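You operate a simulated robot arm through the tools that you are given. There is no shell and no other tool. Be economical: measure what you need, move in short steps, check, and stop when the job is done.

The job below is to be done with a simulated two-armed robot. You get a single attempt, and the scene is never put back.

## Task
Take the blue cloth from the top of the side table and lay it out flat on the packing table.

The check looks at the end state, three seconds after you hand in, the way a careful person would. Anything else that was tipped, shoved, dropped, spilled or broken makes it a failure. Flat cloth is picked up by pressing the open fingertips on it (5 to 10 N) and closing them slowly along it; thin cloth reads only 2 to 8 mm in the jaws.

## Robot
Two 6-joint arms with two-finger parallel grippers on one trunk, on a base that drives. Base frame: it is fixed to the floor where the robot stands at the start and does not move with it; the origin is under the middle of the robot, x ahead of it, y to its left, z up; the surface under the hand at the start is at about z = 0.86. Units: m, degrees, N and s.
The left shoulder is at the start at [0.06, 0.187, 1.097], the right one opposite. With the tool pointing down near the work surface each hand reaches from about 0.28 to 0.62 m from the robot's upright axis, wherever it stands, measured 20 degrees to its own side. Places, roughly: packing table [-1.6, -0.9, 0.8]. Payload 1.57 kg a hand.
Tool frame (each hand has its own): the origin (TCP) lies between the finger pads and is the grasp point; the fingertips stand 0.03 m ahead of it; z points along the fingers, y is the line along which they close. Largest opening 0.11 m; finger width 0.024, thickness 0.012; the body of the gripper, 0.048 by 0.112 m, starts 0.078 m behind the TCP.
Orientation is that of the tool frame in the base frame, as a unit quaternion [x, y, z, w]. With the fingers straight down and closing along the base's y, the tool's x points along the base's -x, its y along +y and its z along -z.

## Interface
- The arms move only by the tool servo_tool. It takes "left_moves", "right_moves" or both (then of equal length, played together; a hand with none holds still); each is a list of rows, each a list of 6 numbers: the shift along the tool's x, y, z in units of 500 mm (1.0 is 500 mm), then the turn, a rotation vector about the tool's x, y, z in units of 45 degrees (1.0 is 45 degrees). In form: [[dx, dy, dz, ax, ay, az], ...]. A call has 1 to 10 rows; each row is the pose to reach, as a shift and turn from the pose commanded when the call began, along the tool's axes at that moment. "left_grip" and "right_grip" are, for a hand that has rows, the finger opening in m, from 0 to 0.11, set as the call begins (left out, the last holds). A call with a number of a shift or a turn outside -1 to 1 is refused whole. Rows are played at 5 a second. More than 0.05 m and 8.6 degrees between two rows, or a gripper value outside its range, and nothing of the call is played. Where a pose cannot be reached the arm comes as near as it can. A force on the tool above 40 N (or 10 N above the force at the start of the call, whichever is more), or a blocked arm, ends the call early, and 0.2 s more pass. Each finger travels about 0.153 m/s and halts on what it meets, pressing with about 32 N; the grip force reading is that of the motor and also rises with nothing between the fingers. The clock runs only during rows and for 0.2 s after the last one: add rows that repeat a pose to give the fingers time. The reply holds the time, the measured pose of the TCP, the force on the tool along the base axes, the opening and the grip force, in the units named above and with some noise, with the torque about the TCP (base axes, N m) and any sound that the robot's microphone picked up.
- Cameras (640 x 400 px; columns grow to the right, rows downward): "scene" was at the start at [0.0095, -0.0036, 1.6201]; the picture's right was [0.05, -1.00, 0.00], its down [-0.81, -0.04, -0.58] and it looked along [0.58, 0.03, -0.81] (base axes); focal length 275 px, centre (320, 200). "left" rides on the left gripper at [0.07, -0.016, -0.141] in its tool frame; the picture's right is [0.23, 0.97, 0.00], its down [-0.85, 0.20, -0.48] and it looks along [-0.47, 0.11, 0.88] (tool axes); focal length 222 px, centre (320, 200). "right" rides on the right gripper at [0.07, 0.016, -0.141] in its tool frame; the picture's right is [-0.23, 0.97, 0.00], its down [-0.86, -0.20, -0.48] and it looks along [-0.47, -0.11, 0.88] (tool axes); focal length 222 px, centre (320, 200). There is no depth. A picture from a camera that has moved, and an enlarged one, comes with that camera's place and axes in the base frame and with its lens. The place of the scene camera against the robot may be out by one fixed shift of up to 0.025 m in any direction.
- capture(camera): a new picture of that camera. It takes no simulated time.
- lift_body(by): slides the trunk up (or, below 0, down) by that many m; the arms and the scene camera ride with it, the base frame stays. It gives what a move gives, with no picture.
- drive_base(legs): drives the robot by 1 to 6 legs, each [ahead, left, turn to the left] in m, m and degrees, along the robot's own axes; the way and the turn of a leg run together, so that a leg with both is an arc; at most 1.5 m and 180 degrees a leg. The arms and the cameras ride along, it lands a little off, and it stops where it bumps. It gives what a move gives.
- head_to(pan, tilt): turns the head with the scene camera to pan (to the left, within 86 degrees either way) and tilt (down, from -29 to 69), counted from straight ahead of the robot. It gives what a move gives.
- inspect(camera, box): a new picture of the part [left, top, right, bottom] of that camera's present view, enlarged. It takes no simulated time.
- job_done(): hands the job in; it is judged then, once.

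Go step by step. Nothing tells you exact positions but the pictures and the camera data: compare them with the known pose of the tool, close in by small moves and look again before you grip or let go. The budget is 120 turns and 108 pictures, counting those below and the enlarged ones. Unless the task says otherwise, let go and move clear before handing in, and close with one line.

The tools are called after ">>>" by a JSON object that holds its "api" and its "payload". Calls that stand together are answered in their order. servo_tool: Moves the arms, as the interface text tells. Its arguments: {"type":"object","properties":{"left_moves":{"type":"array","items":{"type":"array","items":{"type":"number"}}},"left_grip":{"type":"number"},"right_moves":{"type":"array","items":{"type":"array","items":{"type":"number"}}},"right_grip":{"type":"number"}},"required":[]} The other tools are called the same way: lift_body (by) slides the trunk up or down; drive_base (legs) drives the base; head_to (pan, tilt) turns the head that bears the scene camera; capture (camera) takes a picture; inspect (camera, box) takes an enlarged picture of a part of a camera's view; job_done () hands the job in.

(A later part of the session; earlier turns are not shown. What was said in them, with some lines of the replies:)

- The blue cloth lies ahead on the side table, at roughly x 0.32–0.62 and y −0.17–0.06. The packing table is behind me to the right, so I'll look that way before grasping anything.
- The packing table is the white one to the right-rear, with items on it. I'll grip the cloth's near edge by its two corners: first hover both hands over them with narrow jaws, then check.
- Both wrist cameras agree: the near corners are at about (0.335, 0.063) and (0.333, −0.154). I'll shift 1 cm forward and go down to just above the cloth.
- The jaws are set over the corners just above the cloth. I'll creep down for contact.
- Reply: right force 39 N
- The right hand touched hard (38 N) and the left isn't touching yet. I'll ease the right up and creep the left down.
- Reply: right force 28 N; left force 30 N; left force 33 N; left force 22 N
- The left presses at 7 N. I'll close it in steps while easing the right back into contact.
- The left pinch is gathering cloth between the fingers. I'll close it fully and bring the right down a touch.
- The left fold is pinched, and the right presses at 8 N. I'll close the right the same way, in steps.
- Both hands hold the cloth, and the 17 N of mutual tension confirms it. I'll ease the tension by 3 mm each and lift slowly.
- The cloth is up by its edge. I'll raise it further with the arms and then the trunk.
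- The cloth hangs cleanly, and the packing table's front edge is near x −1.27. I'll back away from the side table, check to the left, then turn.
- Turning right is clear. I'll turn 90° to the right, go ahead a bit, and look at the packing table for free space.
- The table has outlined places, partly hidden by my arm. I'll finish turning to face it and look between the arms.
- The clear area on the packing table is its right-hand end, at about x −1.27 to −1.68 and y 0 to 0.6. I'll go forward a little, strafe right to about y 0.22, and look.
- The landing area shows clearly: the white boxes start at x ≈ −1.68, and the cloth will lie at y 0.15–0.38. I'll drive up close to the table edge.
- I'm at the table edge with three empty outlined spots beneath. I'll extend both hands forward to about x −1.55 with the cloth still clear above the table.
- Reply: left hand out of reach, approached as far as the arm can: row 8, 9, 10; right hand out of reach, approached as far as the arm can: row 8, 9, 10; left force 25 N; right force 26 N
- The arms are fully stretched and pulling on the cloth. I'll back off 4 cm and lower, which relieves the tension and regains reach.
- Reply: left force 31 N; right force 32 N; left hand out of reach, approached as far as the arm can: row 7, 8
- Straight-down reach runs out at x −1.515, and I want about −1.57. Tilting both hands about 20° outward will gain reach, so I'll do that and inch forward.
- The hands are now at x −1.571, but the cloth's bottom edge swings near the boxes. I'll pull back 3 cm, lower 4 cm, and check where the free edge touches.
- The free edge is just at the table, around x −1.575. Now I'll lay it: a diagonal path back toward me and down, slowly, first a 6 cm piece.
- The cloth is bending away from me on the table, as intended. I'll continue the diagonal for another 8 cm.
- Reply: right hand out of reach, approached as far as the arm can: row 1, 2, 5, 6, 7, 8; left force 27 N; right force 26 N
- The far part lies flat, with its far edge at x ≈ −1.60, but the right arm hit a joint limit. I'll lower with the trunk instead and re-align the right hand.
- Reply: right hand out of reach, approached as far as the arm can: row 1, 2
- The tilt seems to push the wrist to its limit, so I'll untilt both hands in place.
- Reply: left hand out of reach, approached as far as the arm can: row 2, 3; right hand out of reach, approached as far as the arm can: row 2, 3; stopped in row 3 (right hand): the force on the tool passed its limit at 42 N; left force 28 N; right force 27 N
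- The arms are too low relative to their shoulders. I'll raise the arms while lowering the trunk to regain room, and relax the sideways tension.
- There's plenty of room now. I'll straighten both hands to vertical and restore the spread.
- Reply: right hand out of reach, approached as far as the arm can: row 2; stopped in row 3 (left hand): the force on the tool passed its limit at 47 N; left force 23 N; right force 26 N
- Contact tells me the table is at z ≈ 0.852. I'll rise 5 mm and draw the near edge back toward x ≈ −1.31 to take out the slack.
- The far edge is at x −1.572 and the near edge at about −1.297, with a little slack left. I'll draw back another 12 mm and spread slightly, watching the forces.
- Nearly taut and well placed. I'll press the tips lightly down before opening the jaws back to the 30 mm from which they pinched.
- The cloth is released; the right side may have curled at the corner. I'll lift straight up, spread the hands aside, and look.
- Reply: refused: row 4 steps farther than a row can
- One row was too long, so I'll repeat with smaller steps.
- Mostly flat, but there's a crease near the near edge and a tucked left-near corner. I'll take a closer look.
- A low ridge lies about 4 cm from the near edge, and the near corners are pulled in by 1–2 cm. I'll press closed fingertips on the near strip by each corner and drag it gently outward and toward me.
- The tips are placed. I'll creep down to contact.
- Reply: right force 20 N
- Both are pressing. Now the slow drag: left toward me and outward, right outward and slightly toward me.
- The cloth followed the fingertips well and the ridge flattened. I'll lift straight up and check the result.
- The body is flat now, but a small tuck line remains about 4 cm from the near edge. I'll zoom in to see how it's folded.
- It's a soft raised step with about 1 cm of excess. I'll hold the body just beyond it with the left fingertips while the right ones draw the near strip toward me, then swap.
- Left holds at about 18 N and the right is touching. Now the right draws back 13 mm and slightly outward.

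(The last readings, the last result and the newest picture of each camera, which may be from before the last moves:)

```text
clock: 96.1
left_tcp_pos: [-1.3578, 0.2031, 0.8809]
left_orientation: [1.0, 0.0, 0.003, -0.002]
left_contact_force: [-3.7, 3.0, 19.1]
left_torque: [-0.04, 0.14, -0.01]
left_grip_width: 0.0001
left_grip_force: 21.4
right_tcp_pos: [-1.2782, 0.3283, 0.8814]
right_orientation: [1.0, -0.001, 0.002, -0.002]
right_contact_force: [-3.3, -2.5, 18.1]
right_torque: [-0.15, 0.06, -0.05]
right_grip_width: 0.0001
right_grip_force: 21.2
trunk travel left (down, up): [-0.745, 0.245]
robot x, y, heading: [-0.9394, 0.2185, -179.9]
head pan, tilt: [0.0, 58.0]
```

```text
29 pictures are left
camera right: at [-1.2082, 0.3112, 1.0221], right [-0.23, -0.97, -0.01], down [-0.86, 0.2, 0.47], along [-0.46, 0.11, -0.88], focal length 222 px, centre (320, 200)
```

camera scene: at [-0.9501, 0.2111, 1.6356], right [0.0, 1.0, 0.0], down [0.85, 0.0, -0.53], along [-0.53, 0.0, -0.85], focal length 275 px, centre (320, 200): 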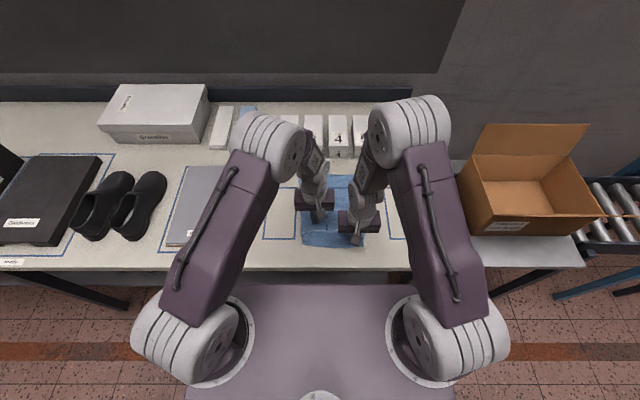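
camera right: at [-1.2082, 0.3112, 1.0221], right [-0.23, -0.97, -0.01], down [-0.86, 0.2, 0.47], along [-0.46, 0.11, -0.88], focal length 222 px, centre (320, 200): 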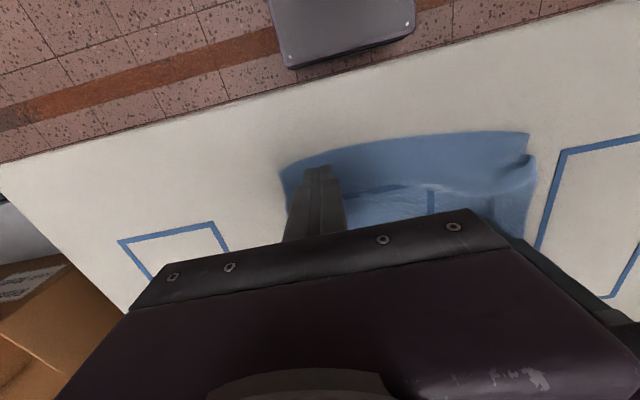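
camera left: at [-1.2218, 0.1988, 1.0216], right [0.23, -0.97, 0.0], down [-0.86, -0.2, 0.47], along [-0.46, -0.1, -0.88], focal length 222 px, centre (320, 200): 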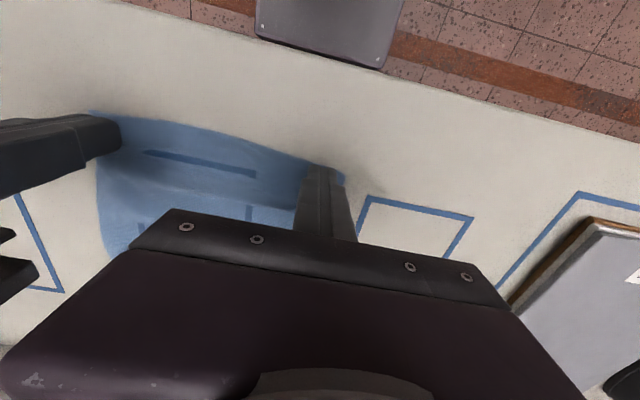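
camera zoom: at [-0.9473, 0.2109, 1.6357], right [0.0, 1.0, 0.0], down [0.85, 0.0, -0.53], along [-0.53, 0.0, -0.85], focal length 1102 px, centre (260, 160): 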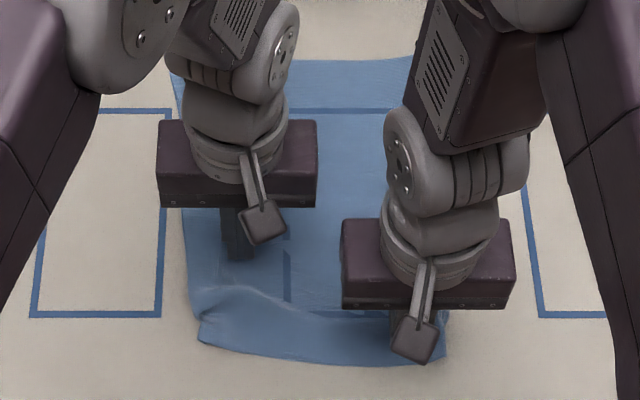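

The right side flattened nicely. I'll swap roles: right holds the body beyond the step, left takes the near-left strip.

>>> {"api": "servo_tool", "payload": {"left_moves": [[0, 0, -0.02, 0, 0, 0], [0, 0.03, -0.06, 0, 0, 0], [0, 0.066, -0.06, 0, 0, 0], [0.065, 0.066, -0.06, 0, 0, 0], [0.13, 0.066, -0.06, 0, 0, 0], [0.13, 0.046, -0.05, 0, 0, 0], [0.13, 0.026, -0.025, 0, 0, 0], [0.13, 0.026, -0.006, 0, 0, 0]], "right_moves": [[0, 0, -0.02, 0, 0, 0], [0, -0.03, -0.06, 0, 0, 0], [0, -0.064, -0.06, 0, 0, 0], [-0.08, -0.064, -0.06, 0, 0, 0], [-0.164, -0.064, -0.06, 0, 0, 0], [-0.164, 0, -0.05, 0, 0, 0], [-0.164, 0.036, -0.025, 0, 0, 0], [-0.164, 0.036, -0.006, 0, 0, 0]]}}

>>> {"api": "inspect", "payload": {"camera": "scene", "box": [285, 160, 385, 260]}}

>>> {"api": "capture", "payload": {"camera": "left"}}

```text
clock: 97.9
left_tcp_pos: [-1.2933, 0.1911, 0.8824]
left_orientation: [1.0, -0.001, 0.002, -0.003]
left_contact_force: [0.0, -0.3, 0.4]
left_torque: [0.03, 0.0, -0.03]
left_grip_width: 0.0
left_grip_force: 21.8
right_tcp_pos: [-1.3622, 0.3102, 0.883]
right_orientation: [1.0, -0.001, 0.004, -0.003]
right_contact_force: [-0.3, -0.5, -1.1]
right_torque: [-0.02, 0.02, 0.0]
right_grip_width: 0.0003
right_grip_force: 21.2
trunk travel left (down, up): [-0.745, 0.245]
robot x, y, heading: [-0.937, 0.2193, -179.8]
head pan, tilt: [0.0, 58.0]
```

```text
4.00 times, centred on (335, 210) of scene
camera zoom: at [-0.9509, 0.212, 1.6356], right [0.0, 1.0, 0.0], down [0.85, 0.0, -0.53], along [-0.53, 0.0, -0.85], focal length 1102 px, centre (260, 160)
```

zoom: 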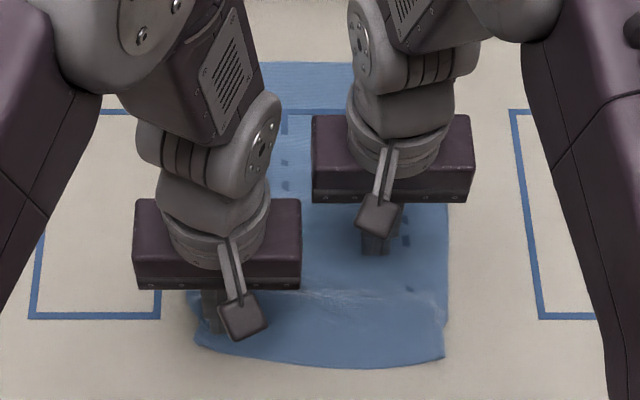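

```text
27 pictures are left
camera left: at [-1.2242, 0.2055, 1.0228], right [0.23, -0.97, 0.0], down [-0.86, -0.2, 0.47], along [-0.46, -0.1, -0.88], focal length 222 px, centre (320, 200)
```

left: 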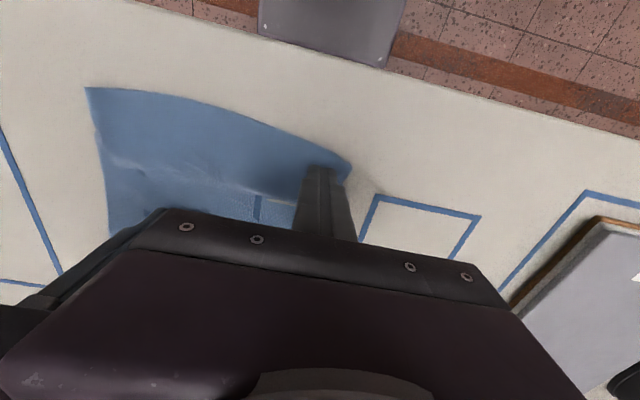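

The right side is smooth. Now press both down the same way.

>>> {"api": "servo_tool", "payload": {"left_moves": [[0, 0, 0.002, 0, 0, 0], [0, 0, 0.003, 0, 0, 0], [0, 0, 0.003, 0, 0, 0]], "right_moves": [[0, 0, 0.003, 0, 0, 0], [0, 0, 0.0055, 0, 0, 0], [0, 0, 0.0055, 0, 0, 0]]}}

>>> {"api": "servo_tool", "payload": {"left_moves": [[0, 0, 0.001, 0, 0, 0], [0, 0, 0.001, 0, 0, 0]], "right_moves": [[0, 0, 0.001, 0, 0, 0], [0, 0, 0.001, 0, 0, 0]]}}

```text
clock: 98.7
left_tcp_pos: [-1.2928, 0.1896, 0.8819]
left_orientation: [1.0, 0.0, 0.002, -0.003]
left_contact_force: [-0.8, -0.3, -0.1]
left_torque: [0.0, 0.01, 0.0]
left_grip_width: 0.0
left_grip_force: 21.4
right_tcp_pos: [-1.3618, 0.3107, 0.8801]
right_orientation: [1.0, -0.001, 0.002, -0.003]
right_contact_force: [-0.1, 1.7, 17.2]
right_torque: [-0.01, 0.09, -0.04]
right_grip_width: 0.0
right_grip_force: 21.9
trunk travel left (down, up): [-0.745, 0.245]
robot x, y, heading: [-0.9383, 0.2197, -180.1]
head pan, tilt: [0.0, 58.0]
```

```text
clock: 99.3
left_tcp_pos: [-1.2927, 0.1897, 0.8817]
left_orientation: [1.0, -0.001, 0.003, -0.001]
left_contact_force: [-0.4, 0.1, 0.5]
left_torque: [0.0, 0.01, -0.03]
left_grip_width: 0.0002
left_grip_force: 21.6
right_tcp_pos: [-1.361, 0.3114, 0.8802]
right_orientation: [1.0, -0.001, 0.002, -0.002]
right_contact_force: [-2.9, 4.7, 28.0]
right_torque: [0.06, 0.17, -0.04]
right_grip_width: 0.0002
right_grip_force: 20.9
trunk travel left (down, up): [-0.745, 0.245]
robot x, y, heading: [-0.9356, 0.2188, -179.9]
head pan, tilt: [0.0, 58.0]
```

>>> {"api": "servo_tool", "payload": {"left_moves": [[0, 0, 0.0014, 0, 0, 0], [0, 0, 0.0014, 0, 0, 0]], "right_moves": [[0, 0, -0.0008, 0, 0, 0], [0, 0, -0.0008, 0, 0, 0]]}}

>>> {"api": "servo_tool", "payload": {"left_moves": [[0, 0, 0.0008, 0, 0, 0], [0, 0, 0.0008, 0, 0, 0]]}}

```text
clock: 99.9
left_tcp_pos: [-1.2932, 0.1906, 0.8819]
left_orientation: [1.0, 0.0, 0.001, -0.002]
left_contact_force: [0.1, 0.6, 13.1]
left_torque: [-0.1, -0.12, -0.02]
left_grip_width: 0.0001
left_grip_force: 21.7
right_tcp_pos: [-1.3595, 0.3094, 0.8824]
right_orientation: [1.0, -0.001, 0.003, -0.002]
right_contact_force: [-2.7, 0.9, 14.5]
right_torque: [-0.06, 0.18, 0.0]
right_grip_width: 0.0002
right_grip_force: 21.4
trunk travel left (down, up): [-0.745, 0.245]
robot x, y, heading: [-0.9378, 0.2199, -179.9]
head pan, tilt: [0.0, 58.0]
```

```text
clock: 100.5
left_tcp_pos: [-1.2929, 0.1898, 0.8814]
left_orientation: [1.0, 0.0, 0.0, -0.003]
left_contact_force: [0.4, 0.9, 24.7]
left_torque: [-0.18, -0.09, 0.01]
left_grip_width: 0.0002
left_grip_force: 21.2
right_tcp_pos: [-1.3593, 0.3101, 0.8814]
right_orientation: [1.0, 0.0, 0.004, -0.003]
right_contact_force: [-0.9, -0.8, 5.7]
right_torque: [-0.02, 0.08, -0.01]
right_grip_width: 0.0
right_grip_force: 20.9
trunk travel left (down, up): [-0.745, 0.245]
robot x, y, heading: [-0.9355, 0.2206, -179.9]
head pan, tilt: [0.0, 58.0]
```

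>>> {"api": "servo_tool", "payload": {"left_moves": [[0, 0, -0.0006, 0, 0, 0], [0.004, 0.002, -0.0006, 0, 0, 0], [0.009, 0.005, -0.0006, 0, 0, 0], [0.014, 0.008, -0.0006, 0, 0, 0], [0.02, 0.012, -0.0006, 0, 0, 0], [0.026, 0.016, -0.0006, 0, 0, 0], [0.03, 0.018, -0.0006, 0, 0, 0]], "right_moves": [[0, 0, 0.0008, 0, 0, 0], [0, 0, 0.0008, 0, 0, 0], [0, 0, 0.0008, 0, 0, 0], [0, 0, 0.0008, 0, 0, 0], [0, 0, 0.0008, 0, 0, 0], [0, 0, 0.0008, 0, 0, 0], [0, 0, 0.0008, 0, 0, 0]]}}

>>> {"api": "inspect", "payload": {"camera": "scene", "box": [285, 160, 385, 260]}}

>>> {"api": "capture", "payload": {"camera": "left"}}

```text
clock: 102.1
left_tcp_pos: [-1.2777, 0.1809, 0.881]
left_orientation: [1.0, 0.0, 0.0, -0.003]
left_contact_force: [-5.6, 2.7, 30.4]
left_torque: [-0.12, 0.11, -0.06]
left_grip_width: 0.0001
left_grip_force: 21.3
right_tcp_pos: [-1.3607, 0.3108, 0.8815]
right_orientation: [1.0, -0.001, 0.003, -0.002]
right_contact_force: [1.2, -1.7, 11.0]
right_torque: [-0.09, 0.04, 0.01]
right_grip_width: 0.0001
right_grip_force: 20.8
trunk travel left (down, up): [-0.745, 0.245]
robot x, y, heading: [-0.936, 0.2148, -179.9]
head pan, tilt: [0.0, 58.0]
```

```text
4.00 times, centred on (335, 210) of scene
camera zoom: at [-0.9467, 0.2118, 1.6357], right [0.0, 1.0, 0.0], down [0.85, 0.0, -0.53], along [-0.53, 0.0, -0.85], focal length 1102 px, centre (260, 160)
```

zoom: 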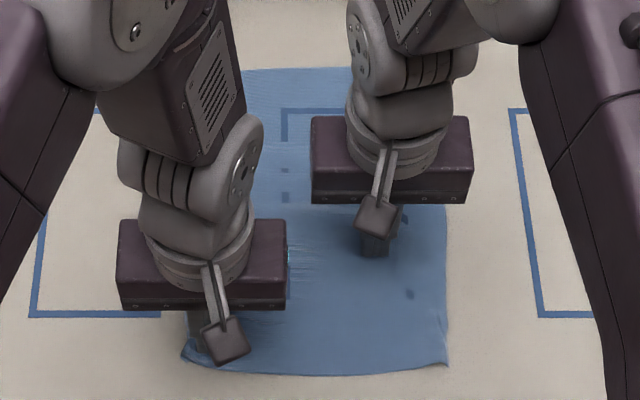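

```text
25 pictures are left
camera left: at [-1.2074, 0.1954, 1.0211], right [0.23, -0.97, -0.01], down [-0.86, -0.2, 0.48], along [-0.46, -0.1, -0.88], focal length 222 px, centre (320, 200)
```

left: 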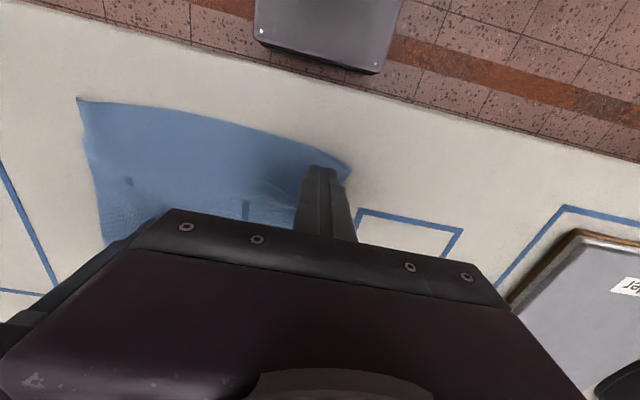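

The ridge is drawn out. I'll lift both hands away and inspect.

>>> {"api": "servo_tool", "payload": {"left_moves": [[0, 0, -0.02, 0, 0, 0], [0, 0, -0.08, 0, 0, 0], [0, 0, -0.16, 0, 0, 0], [0, 0.04, -0.22, 0, 0, 0], [0, 0.1, -0.26, 0, 0, 0], [0, 0.18, -0.28, 0, 0, 0], [0, 0.25, -0.28, 0, 0, 0]], "right_moves": [[0, 0, -0.02, 0, 0, 0], [0, 0, -0.08, 0, 0, 0], [0, 0, -0.16, 0, 0, 0], [0, -0.04, -0.22, 0, 0, 0], [0.04, -0.1, -0.26, 0, 0, 0], [0.08, -0.17, -0.28, 0, 0, 0], [0.14, -0.24, -0.28, 0, 0, 0], [0.14, -0.3, -0.28, 0, 0, 0]]}}

>>> {"api": "inspect", "payload": {"camera": "scene", "box": [285, 150, 395, 250]}}

>>> {"api": "inspect", "payload": {"camera": "left", "box": [60, 40, 280, 240]}}

```text
refused: give rows for one hand, or as many for the one as for the other
```

```text
4.00 times, centred on (340, 200) of scene
camera zoom: at [-0.9467, 0.2118, 1.6357], right [0.0, 1.0, 0.0], down [0.85, 0.0, -0.53], along [-0.53, 0.0, -0.85], focal length 1102 px, centre (240, 200)
```

zoom: 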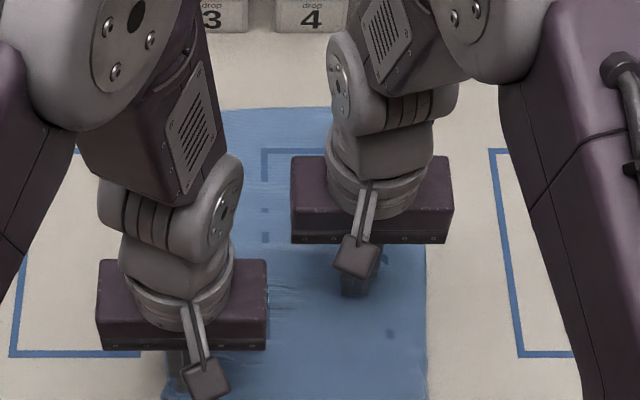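

```text
2.00 times, centred on (170, 140) of left
camera zoom: at [-1.2074, 0.1954, 1.0211], right [0.23, -0.97, -0.01], down [-0.86, -0.2, 0.48], along [-0.46, -0.1, -0.88], focal length 444 px, centre (620, 320)
```

zoom: 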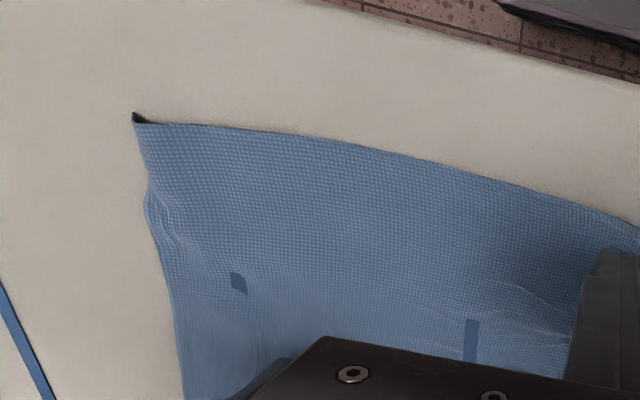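

>>> {"api": "servo_tool", "payload": {"left_moves": [[0, 0, -0.02, 0, 0, 0], [0, 0, -0.08, 0, 0, 0], [0, 0, -0.16, 0, 0, 0], [0, 0.04, -0.22, 0, 0, 0], [0, 0.1, -0.26, 0, 0, 0], [0, 0.18, -0.28, 0, 0, 0], [0, 0.25, -0.28, 0, 0, 0], [0, 0.25, -0.28, 0, 0, 0]], "right_moves": [[0, 0, -0.02, 0, 0, 0], [0, 0, -0.08, 0, 0, 0], [0, 0, -0.16, 0, 0, 0], [0, -0.04, -0.22, 0, 0, 0], [0.04, -0.1, -0.26, 0, 0, 0], [0.08, -0.17, -0.28, 0, 0, 0], [0.14, -0.24, -0.28, 0, 0, 0], [0.14, -0.3, -0.28, 0, 0, 0]]}}

>>> {"api": "inspect", "payload": {"camera": "scene", "box": [285, 150, 395, 250]}}

>>> {"api": "inspect", "payload": {"camera": "left", "box": [40, 20, 280, 240]}}

>>> {"api": "inspect", "payload": {"camera": "right", "box": [380, 20, 620, 240]}}

```text
clock: 103.9
left_tcp_pos: [-1.281, 0.0557, 1.0222]
left_orientation: [1.0, -0.001, 0.003, -0.002]
left_contact_force: [-0.2, -0.2, 0.9]
left_torque: [-0.03, 0.01, 0.01]
left_grip_width: 0.0002
left_grip_force: 20.9
right_tcp_pos: [-1.2915, 0.4639, 1.0221]
right_orientation: [1.0, 0.0, 0.005, -0.002]
right_contact_force: [-0.2, -0.1, 0.2]
right_torque: [-0.04, -0.05, -0.02]
right_grip_width: 0.0
right_grip_force: 21.5
trunk travel left (down, up): [-0.745, 0.245]
robot x, y, heading: [-0.9381, 0.2143, -180.0]
head pan, tilt: [0.0, 58.0]
```

```text
4.00 times, centred on (340, 200) of scene
camera zoom: at [-0.9506, 0.2135, 1.6356], right [0.0, 1.0, 0.0], down [0.85, 0.0, -0.53], along [-0.53, 0.0, -0.85], focal length 1102 px, centre (240, 200)
```

zoom: 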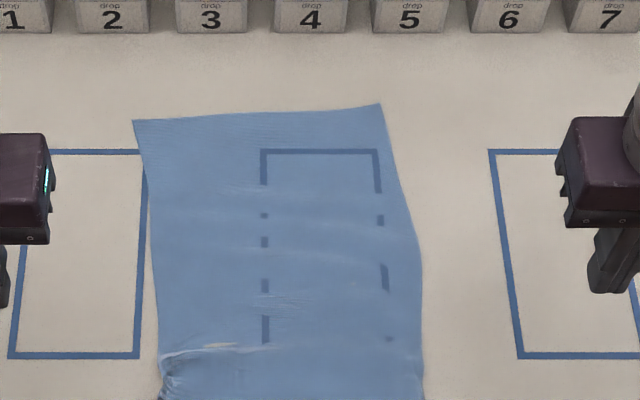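

```text
1.82 times, centred on (160, 130) of left
camera zoom: at [-1.2118, 0.0701, 1.1618], right [0.23, -0.97, 0.0], down [-0.86, -0.2, 0.47], along [-0.46, -0.1, -0.88], focal length 404 px, centre (611, 327)
```

zoom: 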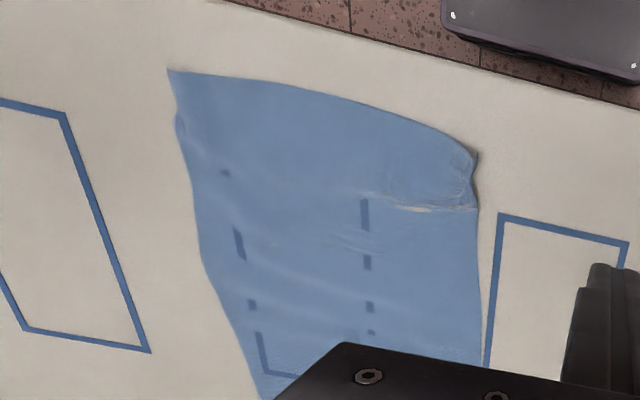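

```text
1.82 times, centred on (500, 130) of right
camera zoom: at [-1.2226, 0.4453, 1.1631], right [-0.23, -0.97, -0.01], down [-0.86, 0.2, 0.47], along [-0.46, 0.11, -0.88], focal length 404 px, centre (-7, 327)
```

zoom: 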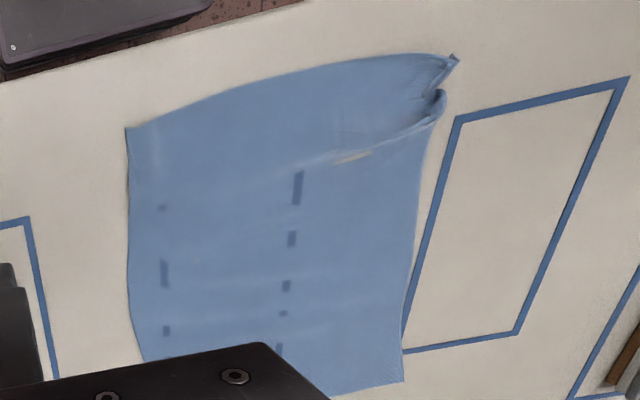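

The right side is good; only the left-near corner still has a step. I'll turn the left gripper 90°, so its fingers straddle the step and can spread it by opening while pressed down.

>>> {"api": "servo_tool", "payload": {"left_moves": [[0, 0, 0, 0, 0, 0.17], [0, 0, 0, 0, 0, 0.34], [0, 0, 0, 0, 0, 0.51], [0, 0, 0, 0, 0, 0.68], [0, 0, 0, 0, 0, 0.85], [0, 0, 0, 0, 0, 1.0]], "left_grip": 0.047}}

>>> {"api": "servo_tool", "payload": {"left_moves": [[0, 0, 0, 0, 0, 0.17], [0, 0, 0, 0, 0, 0.34], [0, 0, 0, 0, 0, 0.51], [0, 0, 0, 0, 0, 0.68], [0, 0, 0, 0, 0, 0.85], [0, 0, 0, 0, 0, 1.0], [0, 0, 0, 0, 0, 1.0]]}}

```text
clock: 105.3
left_tcp_pos: [-1.2809, 0.0542, 1.0201]
left_orientation: [0.923, -0.385, 0.002, -0.004]
left_contact_force: [0.1, -0.1, 0.2]
left_torque: [0.02, -0.02, -0.01]
left_grip_width: 0.0468
left_grip_force: 0.0
right_tcp_pos: [-1.2934, 0.4608, 1.0217]
right_orientation: [1.0, -0.001, 0.005, -0.002]
right_contact_force: [-0.6, -0.7, -0.2]
right_torque: [0.01, -0.02, 0.02]
right_grip_width: 0.0003
right_grip_force: 21.1
trunk travel left (down, up): [-0.745, 0.245]
robot x, y, heading: [-0.9382, 0.2196, -179.8]
head pan, tilt: [0.0, 58.0]
```

```text
clock: 106.9
left_tcp_pos: [-1.2795, 0.0543, 1.0202]
left_orientation: [-0.706, 0.708, -0.001, 0.003]
left_contact_force: [0.3, 0.7, 0.1]
left_torque: [0.05, -0.02, 0.0]
left_grip_width: 0.0469
left_grip_force: 0.1
right_tcp_pos: [-1.2915, 0.4607, 1.0238]
right_orientation: [1.0, 0.0, 0.005, -0.002]
right_contact_force: [-0.3, -0.5, 0.6]
right_torque: [0.0, -0.02, 0.02]
right_grip_width: 0.0
right_grip_force: 21.0
trunk travel left (down, up): [-0.745, 0.245]
robot x, y, heading: [-0.9381, 0.2214, -179.9]
head pan, tilt: [0.0, 58.0]
```

>>> {"api": "servo_tool", "payload": {"left_moves": [[-0.085, 0.014, 0, 0, 0, 0], [-0.17, 0.028, 0, 0, 0, 0], [-0.252, 0.042, 0, 0, 0, 0], [-0.252, 0.042, 0.09, 0, 0, 0], [-0.252, 0.042, 0.17, 0, 0, 0], [-0.252, 0.042, 0.235, 0, 0, 0], [-0.252, 0.042, 0.26, 0, 0, 0], [-0.252, 0.042, 0.26, 0, 0, 0]]}}

>>> {"api": "inspect", "payload": {"camera": "scene", "box": [285, 160, 385, 260]}}

>>> {"api": "capture", "payload": {"camera": "left"}}

```text
clock: 108.7
left_tcp_pos: [-1.3002, 0.182, 0.8914]
left_orientation: [0.707, -0.707, 0.0, -0.004]
left_contact_force: [0.8, -0.1, 0.7]
left_torque: [0.0, 0.02, -0.04]
left_grip_width: 0.0471
left_grip_force: 0.1
right_tcp_pos: [-1.2915, 0.4605, 1.0222]
right_orientation: [1.0, -0.001, 0.004, -0.003]
right_contact_force: [-0.6, 0.4, 0.0]
right_torque: [-0.01, 0.01, 0.04]
right_grip_width: 0.0
right_grip_force: 20.9
trunk travel left (down, up): [-0.745, 0.245]
robot x, y, heading: [-0.9397, 0.218, -179.7]
head pan, tilt: [0.0, 58.0]
```

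```text
4.00 times, centred on (335, 210) of scene
camera zoom: at [-0.9502, 0.2115, 1.6356], right [0.0, 1.0, 0.0], down [0.85, 0.0, -0.53], along [-0.53, 0.0, -0.85], focal length 1102 px, centre (260, 160)
```

zoom: 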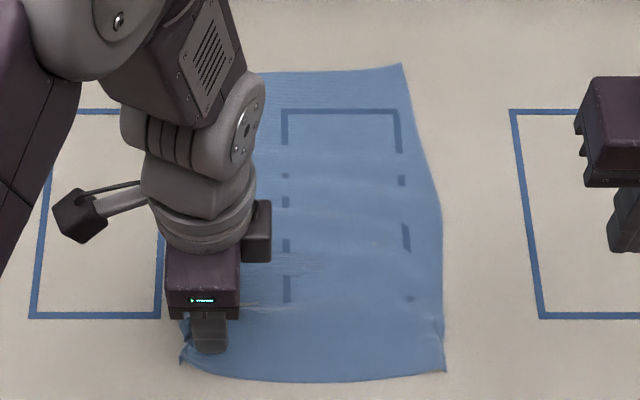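

```text
18 pictures are left
camera left: at [-1.2843, 0.1103, 1.0298], right [-0.97, -0.23, -0.01], down [-0.2, 0.85, 0.48], along [-0.1, 0.47, -0.88], focal length 222 px, centre (320, 200)
```

left: 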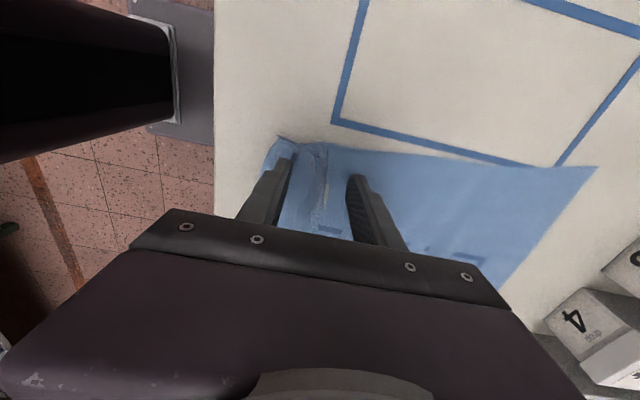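

The fingers straddle the step exactly. I'll press down slowly.

>>> {"api": "servo_tool", "payload": {"left_moves": [[0, 0, 0.008, 0, 0, 0], [0, 0, 0.015, 0, 0, 0], [0, 0, 0.0175, 0, 0, 0], [0, 0, 0.0175, 0, 0, 0]]}}

>>> {"api": "servo_tool", "payload": {"left_moves": [[0, 0, 0.001, 0, 0, 0], [0, 0, 0.001, 0, 0, 0]]}}

```text
clock: 109.7
left_tcp_pos: [-1.3017, 0.1818, 0.8813]
left_orientation: [-0.707, 0.707, 0.0, 0.004]
left_contact_force: [0.5, -0.1, -0.5]
left_torque: [0.03, -0.01, 0.02]
left_grip_width: 0.0471
left_grip_force: 0.1
right_tcp_pos: [-1.2926, 0.462, 1.0207]
right_orientation: [1.0, 0.0, 0.004, -0.003]
right_contact_force: [0.4, -0.7, 0.1]
right_torque: [-0.01, -0.03, 0.03]
right_grip_width: 0.0
right_grip_force: 21.6
trunk travel left (down, up): [-0.745, 0.245]
robot x, y, heading: [-0.9373, 0.2178, -179.8]
head pan, tilt: [0.0, 58.0]
```

```text
clock: 110.3
left_tcp_pos: [-1.2998, 0.1814, 0.8813]
left_orientation: [0.707, -0.707, -0.001, -0.004]
left_contact_force: [-0.6, -0.2, 1.0]
left_torque: [-0.02, 0.07, 0.0]
left_grip_width: 0.047
left_grip_force: 0.1
right_tcp_pos: [-1.2919, 0.4605, 1.0223]
right_orientation: [1.0, -0.001, 0.003, -0.003]
right_contact_force: [-0.6, 0.6, 0.6]
right_torque: [-0.01, 0.01, 0.0]
right_grip_width: 0.0
right_grip_force: 21.4
trunk travel left (down, up): [-0.745, 0.245]
robot x, y, heading: [-0.937, 0.223, -180.0]
head pan, tilt: [0.0, 58.0]
```

>>> {"api": "servo_tool", "payload": {"left_moves": [[0, 0, 0.0012, 0, 0, 0], [0, 0, 0.0012, 0, 0, 0]]}}

>>> {"api": "servo_tool", "payload": {"left_moves": [[0, 0, 0.0006, 0, 0, 0], [0, 0, 0.0006, 0, 0, 0]]}}

```text
clock: 110.9
left_tcp_pos: [-1.3, 0.1824, 0.8819]
left_orientation: [-0.707, 0.707, 0.0, 0.003]
left_contact_force: [-0.5, -1.3, 6.2]
left_torque: [-0.08, 0.21, 0.01]
left_grip_width: 0.0475
left_grip_force: 0.5
right_tcp_pos: [-1.2921, 0.4611, 1.0219]
right_orientation: [1.0, 0.0, 0.003, -0.002]
right_contact_force: [0.7, 0.0, 0.0]
right_torque: [-0.01, 0.0, -0.02]
right_grip_width: 0.0
right_grip_force: 21.4
trunk travel left (down, up): [-0.745, 0.245]
robot x, y, heading: [-0.942, 0.2201, -179.9]
head pan, tilt: [0.0, 58.0]
```

```text
clock: 111.5
left_tcp_pos: [-1.3009, 0.183, 0.8808]
left_orientation: [-0.707, 0.707, 0.001, 0.003]
left_contact_force: [-2.2, -0.7, 13.3]
left_torque: [-0.13, 0.39, 0.04]
left_grip_width: 0.0478
left_grip_force: 0.0
right_tcp_pos: [-1.2928, 0.4611, 1.0224]
right_orientation: [1.0, -0.001, 0.004, -0.003]
right_contact_force: [-0.4, -0.3, 0.3]
right_torque: [0.0, 0.0, -0.02]
right_grip_width: 0.0
right_grip_force: 21.4
trunk travel left (down, up): [-0.745, 0.245]
robot x, y, heading: [-0.9399, 0.2196, -179.9]
head pan, tilt: [0.0, 58.0]
```

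The torque shows only the far finger bears. I'll tip the hand a fraction so the near finger presses too, then open while shifting toward me.

>>> {"api": "servo_tool", "payload": {"left_moves": [[0, 0, 0, -0.012, 0, 0], [0, 0, 0, -0.02, 0, 0], [0, 0, 0, -0.02, 0, 0]]}}

```text
clock: 112.3
left_tcp_pos: [-1.2995, 0.1809, 0.8805]
left_orientation: [-0.707, 0.707, 0.006, -0.003]
left_contact_force: [-1.8, 0.6, 25.1]
left_torque: [0.0, -0.77, 0.04]
left_grip_width: 0.0465
left_grip_force: 0.1
right_tcp_pos: [-1.29, 0.462, 1.0215]
right_orientation: [1.0, -0.001, 0.004, -0.002]
right_contact_force: [0.0, 0.2, -0.8]
right_torque: [0.0, 0.01, 0.01]
right_grip_width: 0.0
right_grip_force: 21.6
trunk travel left (down, up): [-0.745, 0.245]
robot x, y, heading: [-0.9386, 0.2207, -180.0]
head pan, tilt: [0.0, 58.0]
```

>>> {"api": "servo_tool", "payload": {"left_moves": [[0, 0, 0, 0.008, 0, 0], [0, 0, 0, 0.008, 0, 0]]}}

```text
clock: 112.9
left_tcp_pos: [-1.2988, 0.1819, 0.8803]
left_orientation: [0.707, -0.707, -0.005, 0.001]
left_contact_force: [0.5, 4.0, 24.0]
left_torque: [0.04, -0.76, 0.1]
left_grip_width: 0.0466
left_grip_force: 0.0
right_tcp_pos: [-1.2907, 0.4613, 1.022]
right_orientation: [1.0, -0.001, 0.004, -0.002]
right_contact_force: [0.9, 0.2, 0.1]
right_torque: [0.01, -0.01, 0.02]
right_grip_width: 0.0002
right_grip_force: 21.5
trunk travel left (down, up): [-0.745, 0.245]
robot x, y, heading: [-0.9404, 0.2191, -180.0]
head pan, tilt: [0.0, 58.0]
```

>>> {"api": "servo_tool", "payload": {"left_moves": [[0, 0, 0, 0.008, 0, 0], [0, 0, 0, 0.008, 0, 0]]}}

```text
clock: 113.5
left_tcp_pos: [-1.2995, 0.1837, 0.8798]
left_orientation: [-0.706, 0.708, 0.001, 0.001]
left_contact_force: [-0.2, 3.4, 21.0]
left_torque: [-0.01, -0.03, -0.01]
left_grip_width: 0.0466
left_grip_force: 0.0
right_tcp_pos: [-1.2902, 0.4615, 1.0223]
right_orientation: [1.0, 0.0, 0.004, -0.003]
right_contact_force: [0.0, 0.1, 0.3]
right_torque: [0.01, -0.01, -0.05]
right_grip_width: 0.0
right_grip_force: 21.1
trunk travel left (down, up): [-0.745, 0.245]
robot x, y, heading: [-0.9374, 0.2194, -180.1]
head pan, tilt: [0.0, 58.0]
```

The load is balanced between the fingers. Opening stepwise while shifting toward me.

>>> {"api": "servo_tool", "payload": {"left_moves": [[0, -0.006, 0, 0, 0, 0], [0, -0.006, 0, 0, 0, 0]], "left_grip": 0.053}}

>>> {"api": "servo_tool", "payload": {"left_moves": [[0, -0.006, 0, 0, 0, 0], [0, -0.006, 0, 0, 0, 0]], "left_grip": 0.059}}

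>>> {"api": "servo_tool", "payload": {"left_moves": [[0, -0.006, 0, 0, 0, 0], [0, -0.006, 0, 0, 0, 0]], "left_grip": 0.064}}

>>> {"api": "capture", "payload": {"camera": "left"}}

```text
clock: 114.1
left_tcp_pos: [-1.2973, 0.1806, 0.8812]
left_orientation: [0.707, -0.707, -0.001, -0.002]
left_contact_force: [-3.9, 1.6, 21.7]
left_torque: [-0.13, 0.04, -0.09]
left_grip_width: 0.0525
left_grip_force: 0.0
right_tcp_pos: [-1.2908, 0.4612, 1.0233]
right_orientation: [1.0, -0.001, 0.004, -0.003]
right_contact_force: [-0.2, 0.4, -0.2]
right_torque: [-0.03, -0.02, 0.0]
right_grip_width: 0.0
right_grip_force: 21.6
trunk travel left (down, up): [-0.745, 0.245]
robot x, y, heading: [-0.9377, 0.2186, -180.2]
head pan, tilt: [0.0, 58.0]
```

```text
clock: 114.7
left_tcp_pos: [-1.2945, 0.1805, 0.8801]
left_orientation: [0.707, -0.707, -0.002, -0.003]
left_contact_force: [-5.7, -0.4, 28.7]
left_torque: [-0.16, -0.11, -0.01]
left_grip_width: 0.0573
left_grip_force: 0.2
right_tcp_pos: [-1.2912, 0.462, 1.0222]
right_orientation: [1.0, 0.0, 0.003, -0.003]
right_contact_force: [0.4, 0.1, 0.0]
right_torque: [0.02, -0.04, -0.01]
right_grip_width: 0.0001
right_grip_force: 21.5
trunk travel left (down, up): [-0.745, 0.245]
robot x, y, heading: [-0.9367, 0.2205, -180.1]
head pan, tilt: [0.0, 58.0]
```

```text
clock: 115.3
left_tcp_pos: [-1.2905, 0.1818, 0.8814]
left_orientation: [0.707, -0.707, -0.002, -0.002]
left_contact_force: [-8.0, -0.7, 39.6]
left_torque: [-0.18, -0.42, -0.05]
left_grip_width: 0.0594
left_grip_force: 0.0
right_tcp_pos: [-1.2906, 0.4607, 1.0227]
right_orientation: [1.0, 0.0, 0.003, -0.003]
right_contact_force: [-0.4, 0.1, 0.2]
right_torque: [-0.01, 0.0, -0.02]
right_grip_width: 0.0001
right_grip_force: 21.3
trunk travel left (down, up): [-0.745, 0.245]
robot x, y, heading: [-0.9373, 0.2176, -179.8]
head pan, tilt: [0.0, 58.0]
```

```text
17 pictures are left
camera left: at [-1.2738, 0.1101, 1.0205], right [-0.97, -0.23, 0.0], down [-0.2, 0.85, 0.48], along [-0.11, 0.47, -0.88], focal length 222 px, centre (320, 200)
```

left: 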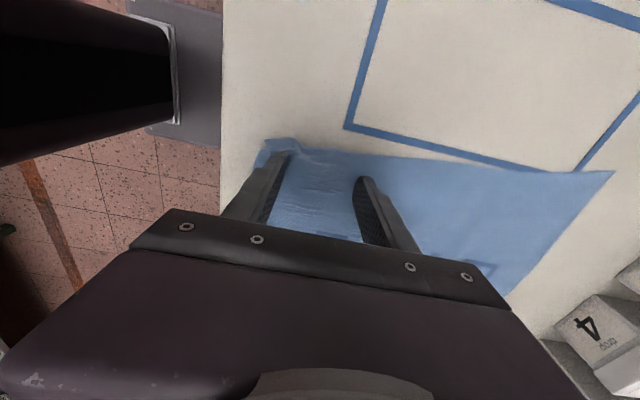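

The step between the fingers is gone. I'll lift straight up and look at the whole cloth.

>>> {"api": "servo_tool", "payload": {"left_moves": [[0, 0, -0.02, 0, 0, 0], [0, 0, -0.08, 0, 0, 0], [0, 0, -0.16, 0, 0, 0], [0.04, 0, -0.22, 0, 0, 0], [0.1, 0, -0.26, 0, 0, 0], [0.18, 0, -0.28, 0, 0, 0], [0.26, 0, -0.28, 0, 0, 0]]}}

>>> {"api": "inspect", "payload": {"camera": "scene", "box": [285, 160, 385, 260]}}

>>> {"api": "inspect", "payload": {"camera": "right", "box": [380, 20, 620, 240]}}

```text
clock: 116.9
left_tcp_pos: [-1.2882, 0.0505, 1.0212]
left_orientation: [-0.706, 0.708, 0.002, 0.003]
left_contact_force: [-1.0, -0.4, 0.3]
left_torque: [0.01, 0.0, 0.0]
left_grip_width: 0.0641
left_grip_force: 0.0
right_tcp_pos: [-1.2916, 0.4597, 1.0222]
right_orientation: [1.0, -0.001, 0.005, -0.004]
right_contact_force: [0.0, 0.6, 0.5]
right_torque: [0.01, -0.01, -0.02]
right_grip_width: 0.0
right_grip_force: 20.8
trunk travel left (down, up): [-0.745, 0.245]
robot x, y, heading: [-0.9384, 0.2181, -180.2]
head pan, tilt: [0.0, 58.0]
```

```text
4.00 times, centred on (335, 210) of scene
camera zoom: at [-0.9508, 0.2097, 1.6356], right [0.0, 1.0, 0.0], down [0.85, 0.0, -0.53], along [-0.53, 0.0, -0.85], focal length 1102 px, centre (260, 160)
```

zoom: 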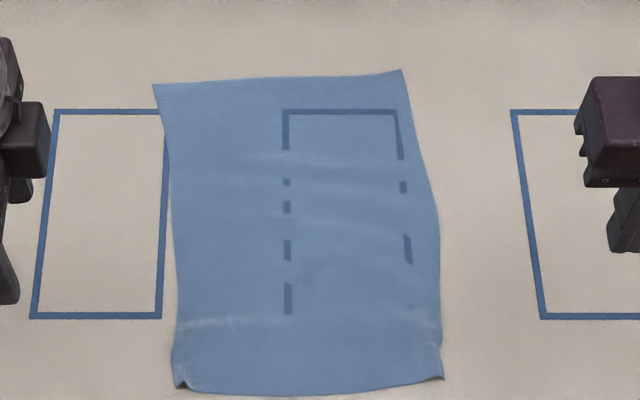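

```text
1.82 times, centred on (500, 130) of right
camera zoom: at [-1.223, 0.4423, 1.1636], right [-0.23, -0.97, -0.01], down [-0.86, 0.2, 0.47], along [-0.46, 0.12, -0.88], focal length 404 px, centre (-7, 327)
```

zoom: 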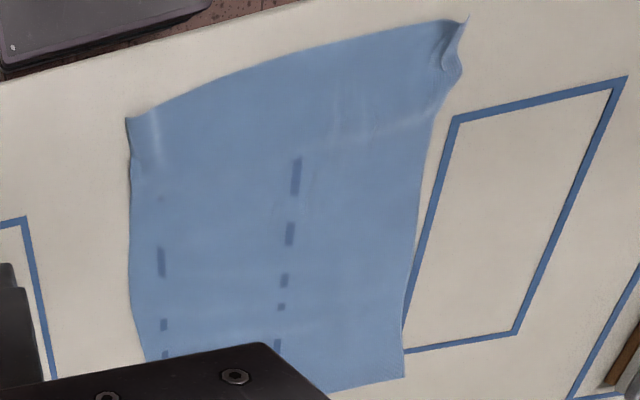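

Now flat overall. I'll check the small curl at the left-near corner.

>>> {"api": "inspect", "payload": {"camera": "scene", "box": [300, 225, 350, 265]}}

>>> {"api": "inspect", "payload": {"camera": "right", "box": [520, 15, 570, 65]}}

```text
10.00 times, centred on (325, 245) of scene
camera zoom: at [-0.9508, 0.2097, 1.6356], right [0.0, 1.0, 0.0], down [0.85, 0.0, -0.53], along [-0.53, 0.0, -0.85], focal length 2754 px, centre (270, -250)
```

zoom: 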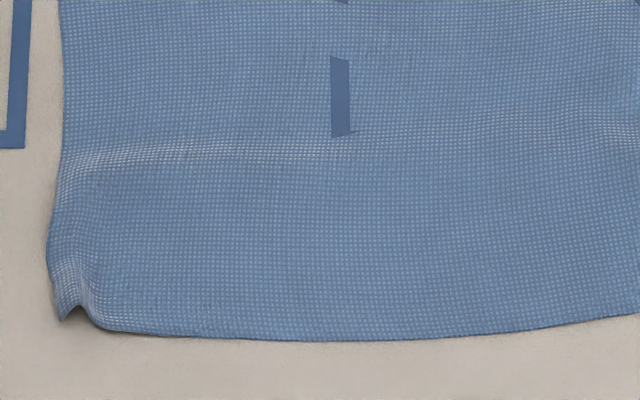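

```text
8.00 times, centred on (545, 40) of right
camera zoom: at [-1.223, 0.4423, 1.1636], right [-0.23, -0.97, -0.01], down [-0.86, 0.2, 0.47], along [-0.46, 0.12, -0.88], focal length 1777 px, centre (-1480, 1480)
```

zoom: 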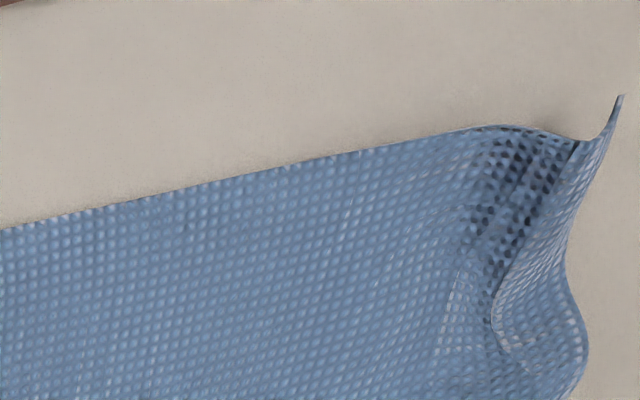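

A small raised curl remains at the corner. I'll press just inside it with closed tips and stroke it outward once.

>>> {"api": "servo_tool", "payload": {"left_moves": [[-0.08, -0.02, 0, 0, 0, 0], [-0.16, -0.04, 0, 0, 0, 0], [-0.243, -0.062, 0, 0, 0, 0], [-0.243, -0.062, 0.09, 0, 0, 0], [-0.243, -0.062, 0.17, 0, 0, 0], [-0.243, -0.062, 0.24, 0, 0, 0], [-0.243, -0.062, 0.268, 0, 0, 0], [-0.243, -0.062, 0.276, 0, 0, 0], [-0.243, -0.062, 0.276, 0, 0, 0]], "left_grip": 0.0}}

>>> {"api": "servo_tool", "payload": {"left_moves": [[0, 0, 0.0016, 0, 0, 0], [0, 0, 0.003, 0, 0, 0], [0, 0, 0.003, 0, 0, 0]]}}

>>> {"api": "capture", "payload": {"camera": "left"}}

```text
clock: 118.9
left_tcp_pos: [-1.2585, 0.1735, 0.8819]
left_orientation: [-0.707, 0.708, 0.001, 0.003]
left_contact_force: [0.1, -0.8, 0.9]
left_torque: [-0.01, 0.0, 0.01]
left_grip_width: 0.0002
left_grip_force: 20.9
right_tcp_pos: [-1.2923, 0.4618, 1.0223]
right_orientation: [1.0, -0.001, 0.004, -0.003]
right_contact_force: [0.0, 0.1, -0.6]
right_torque: [-0.03, 0.02, 0.02]
right_grip_width: 0.0
right_grip_force: 21.4
trunk travel left (down, up): [-0.745, 0.245]
robot x, y, heading: [-0.9369, 0.2191, -180.1]
head pan, tilt: [0.0, 58.0]
```

```text
clock: 119.7
left_tcp_pos: [-1.2587, 0.1728, 0.8812]
left_orientation: [0.708, -0.707, -0.001, -0.002]
left_contact_force: [1.5, -0.8, 12.1]
left_torque: [-0.09, -0.06, 0.02]
left_grip_width: 0.0003
left_grip_force: 21.3
right_tcp_pos: [-1.2903, 0.4608, 1.0219]
right_orientation: [1.0, -0.001, 0.004, -0.003]
right_contact_force: [0.5, 0.5, -0.3]
right_torque: [-0.02, 0.03, 0.02]
right_grip_width: 0.0004
right_grip_force: 21.8
trunk travel left (down, up): [-0.745, 0.245]
robot x, y, heading: [-0.9392, 0.2216, -180.1]
head pan, tilt: [0.0, 58.0]
```

```text
12 pictures are left
camera left: at [-1.242, 0.1015, 1.0207], right [-0.97, -0.23, 0.0], down [-0.2, 0.85, 0.48], along [-0.11, 0.47, -0.88], focal length 222 px, centre (320, 200)
```

left: 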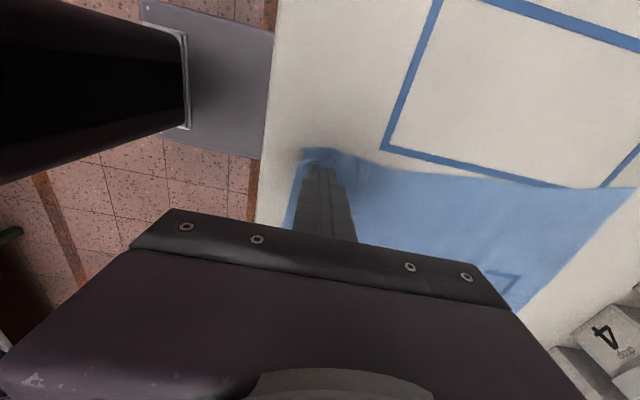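

>>> {"api": "servo_tool", "payload": {"left_moves": [[0.006, 0, 0, 0, 0, 0], [0.012, 0, 0, 0, 0, 0], [0.018, 0, 0, 0, 0, 0], [0.024, -0.002, 0, 0, 0, 0], [0.024, -0.002, -0.02, 0, 0, 0], [0.024, -0.002, -0.08, 0, 0, 0], [0.06, -0.002, -0.16, 0, 0, 0], [0.12, 0, -0.22, 0, 0, 0], [0.19, 0, -0.28, 0, 0, 0], [0.26, 0, -0.28, 0, 0, 0]]}}

>>> {"api": "inspect", "payload": {"camera": "scene", "box": [285, 160, 385, 260]}}

>>> {"api": "inspect", "payload": {"camera": "right", "box": [380, 10, 620, 240]}}

```text
clock: 121.9
left_tcp_pos: [-1.2604, 0.0428, 1.0209]
left_orientation: [0.707, -0.707, -0.001, -0.003]
left_contact_force: [-0.1, 0.4, 0.8]
left_torque: [0.03, 0.0, -0.02]
left_grip_width: 0.0
left_grip_force: 20.8
right_tcp_pos: [-1.2928, 0.4606, 1.0224]
right_orientation: [1.0, -0.001, 0.005, -0.003]
right_contact_force: [-0.6, 0.6, -0.4]
right_torque: [0.01, 0.0, -0.02]
right_grip_width: 0.0001
right_grip_force: 21.6
trunk travel left (down, up): [-0.745, 0.245]
robot x, y, heading: [-0.937, 0.2181, -180.1]
head pan, tilt: [0.0, 58.0]
```

```text
4.00 times, centred on (335, 210) of scene
camera zoom: at [-0.951, 0.2099, 1.6356], right [0.0, 1.0, 0.0], down [0.85, 0.0, -0.53], along [-0.53, 0.0, -0.85], focal length 1102 px, centre (260, 160)
```

zoom: 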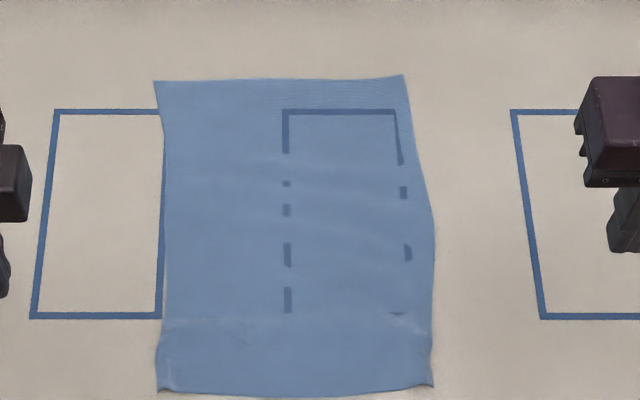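

```text
1.74 times, centred on (500, 125) of right
camera zoom: at [-1.2231, 0.4425, 1.1635], right [-0.23, -0.97, -0.01], down [-0.86, 0.2, 0.47], along [-0.46, 0.12, -0.88], focal length 386 px, centre (7, 330)
```

zoom: 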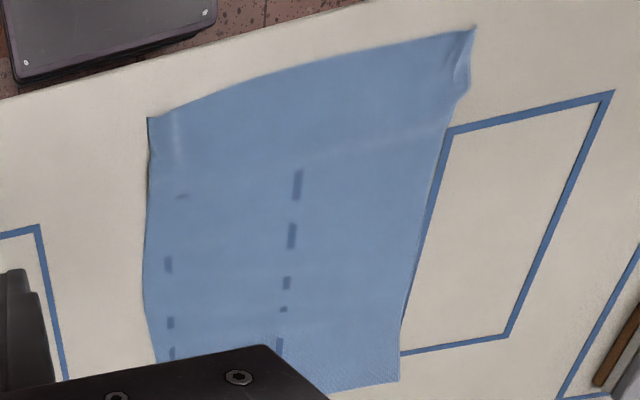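

The cloth lies flat with all four corners spread. I'll back the robot clear and take a last look.

>>> {"api": "drive_base", "payload": {"legs": [[-0.3, 0, 0]]}}

>>> {"api": "capture", "payload": {"camera": "scene"}}

```text
clock: 123.9
left_tcp_pos: [-0.9623, 0.0436, 1.0207]
left_orientation: [0.709, -0.705, 0.0, -0.003]
left_contact_force: [0.1, 0.9, -0.2]
left_torque: [0.01, -0.02, -0.03]
left_grip_width: 0.0
left_grip_force: 21.1
right_tcp_pos: [-0.9964, 0.4602, 1.0215]
right_orientation: [1.0, 0.003, 0.004, -0.003]
right_contact_force: [-0.7, 0.6, 0.0]
right_torque: [0.01, -0.02, -0.03]
right_grip_width: 0.0
right_grip_force: 21.8
trunk travel left (down, up): [-0.745, 0.245]
robot x, y, heading: [-0.6396, 0.2221, -179.7]
head pan, tilt: [0.0, 58.0]
```

```text
9 pictures are left
camera scene: at [-0.6544, 0.2126, 1.6355], right [-0.01, 1.0, 0.0], down [0.85, 0.01, -0.53], along [-0.53, 0.0, -0.85], focal length 275 px, centre (320, 200)
```

scene: 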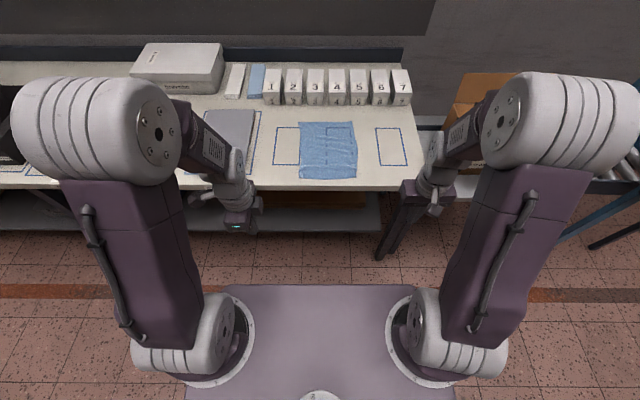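

The cloth lies spread flat on the packing table, the other items in view look undisturbed, and the robot is clear, so I'm handing in.

>>> {"api": "job_done", "payload": {}}

```text
The job is handed in.
```

The blue cloth is off the side table and laid out flat on the packing table; only faint wrinkles remain near its front edge, and I saw nothing else moved.
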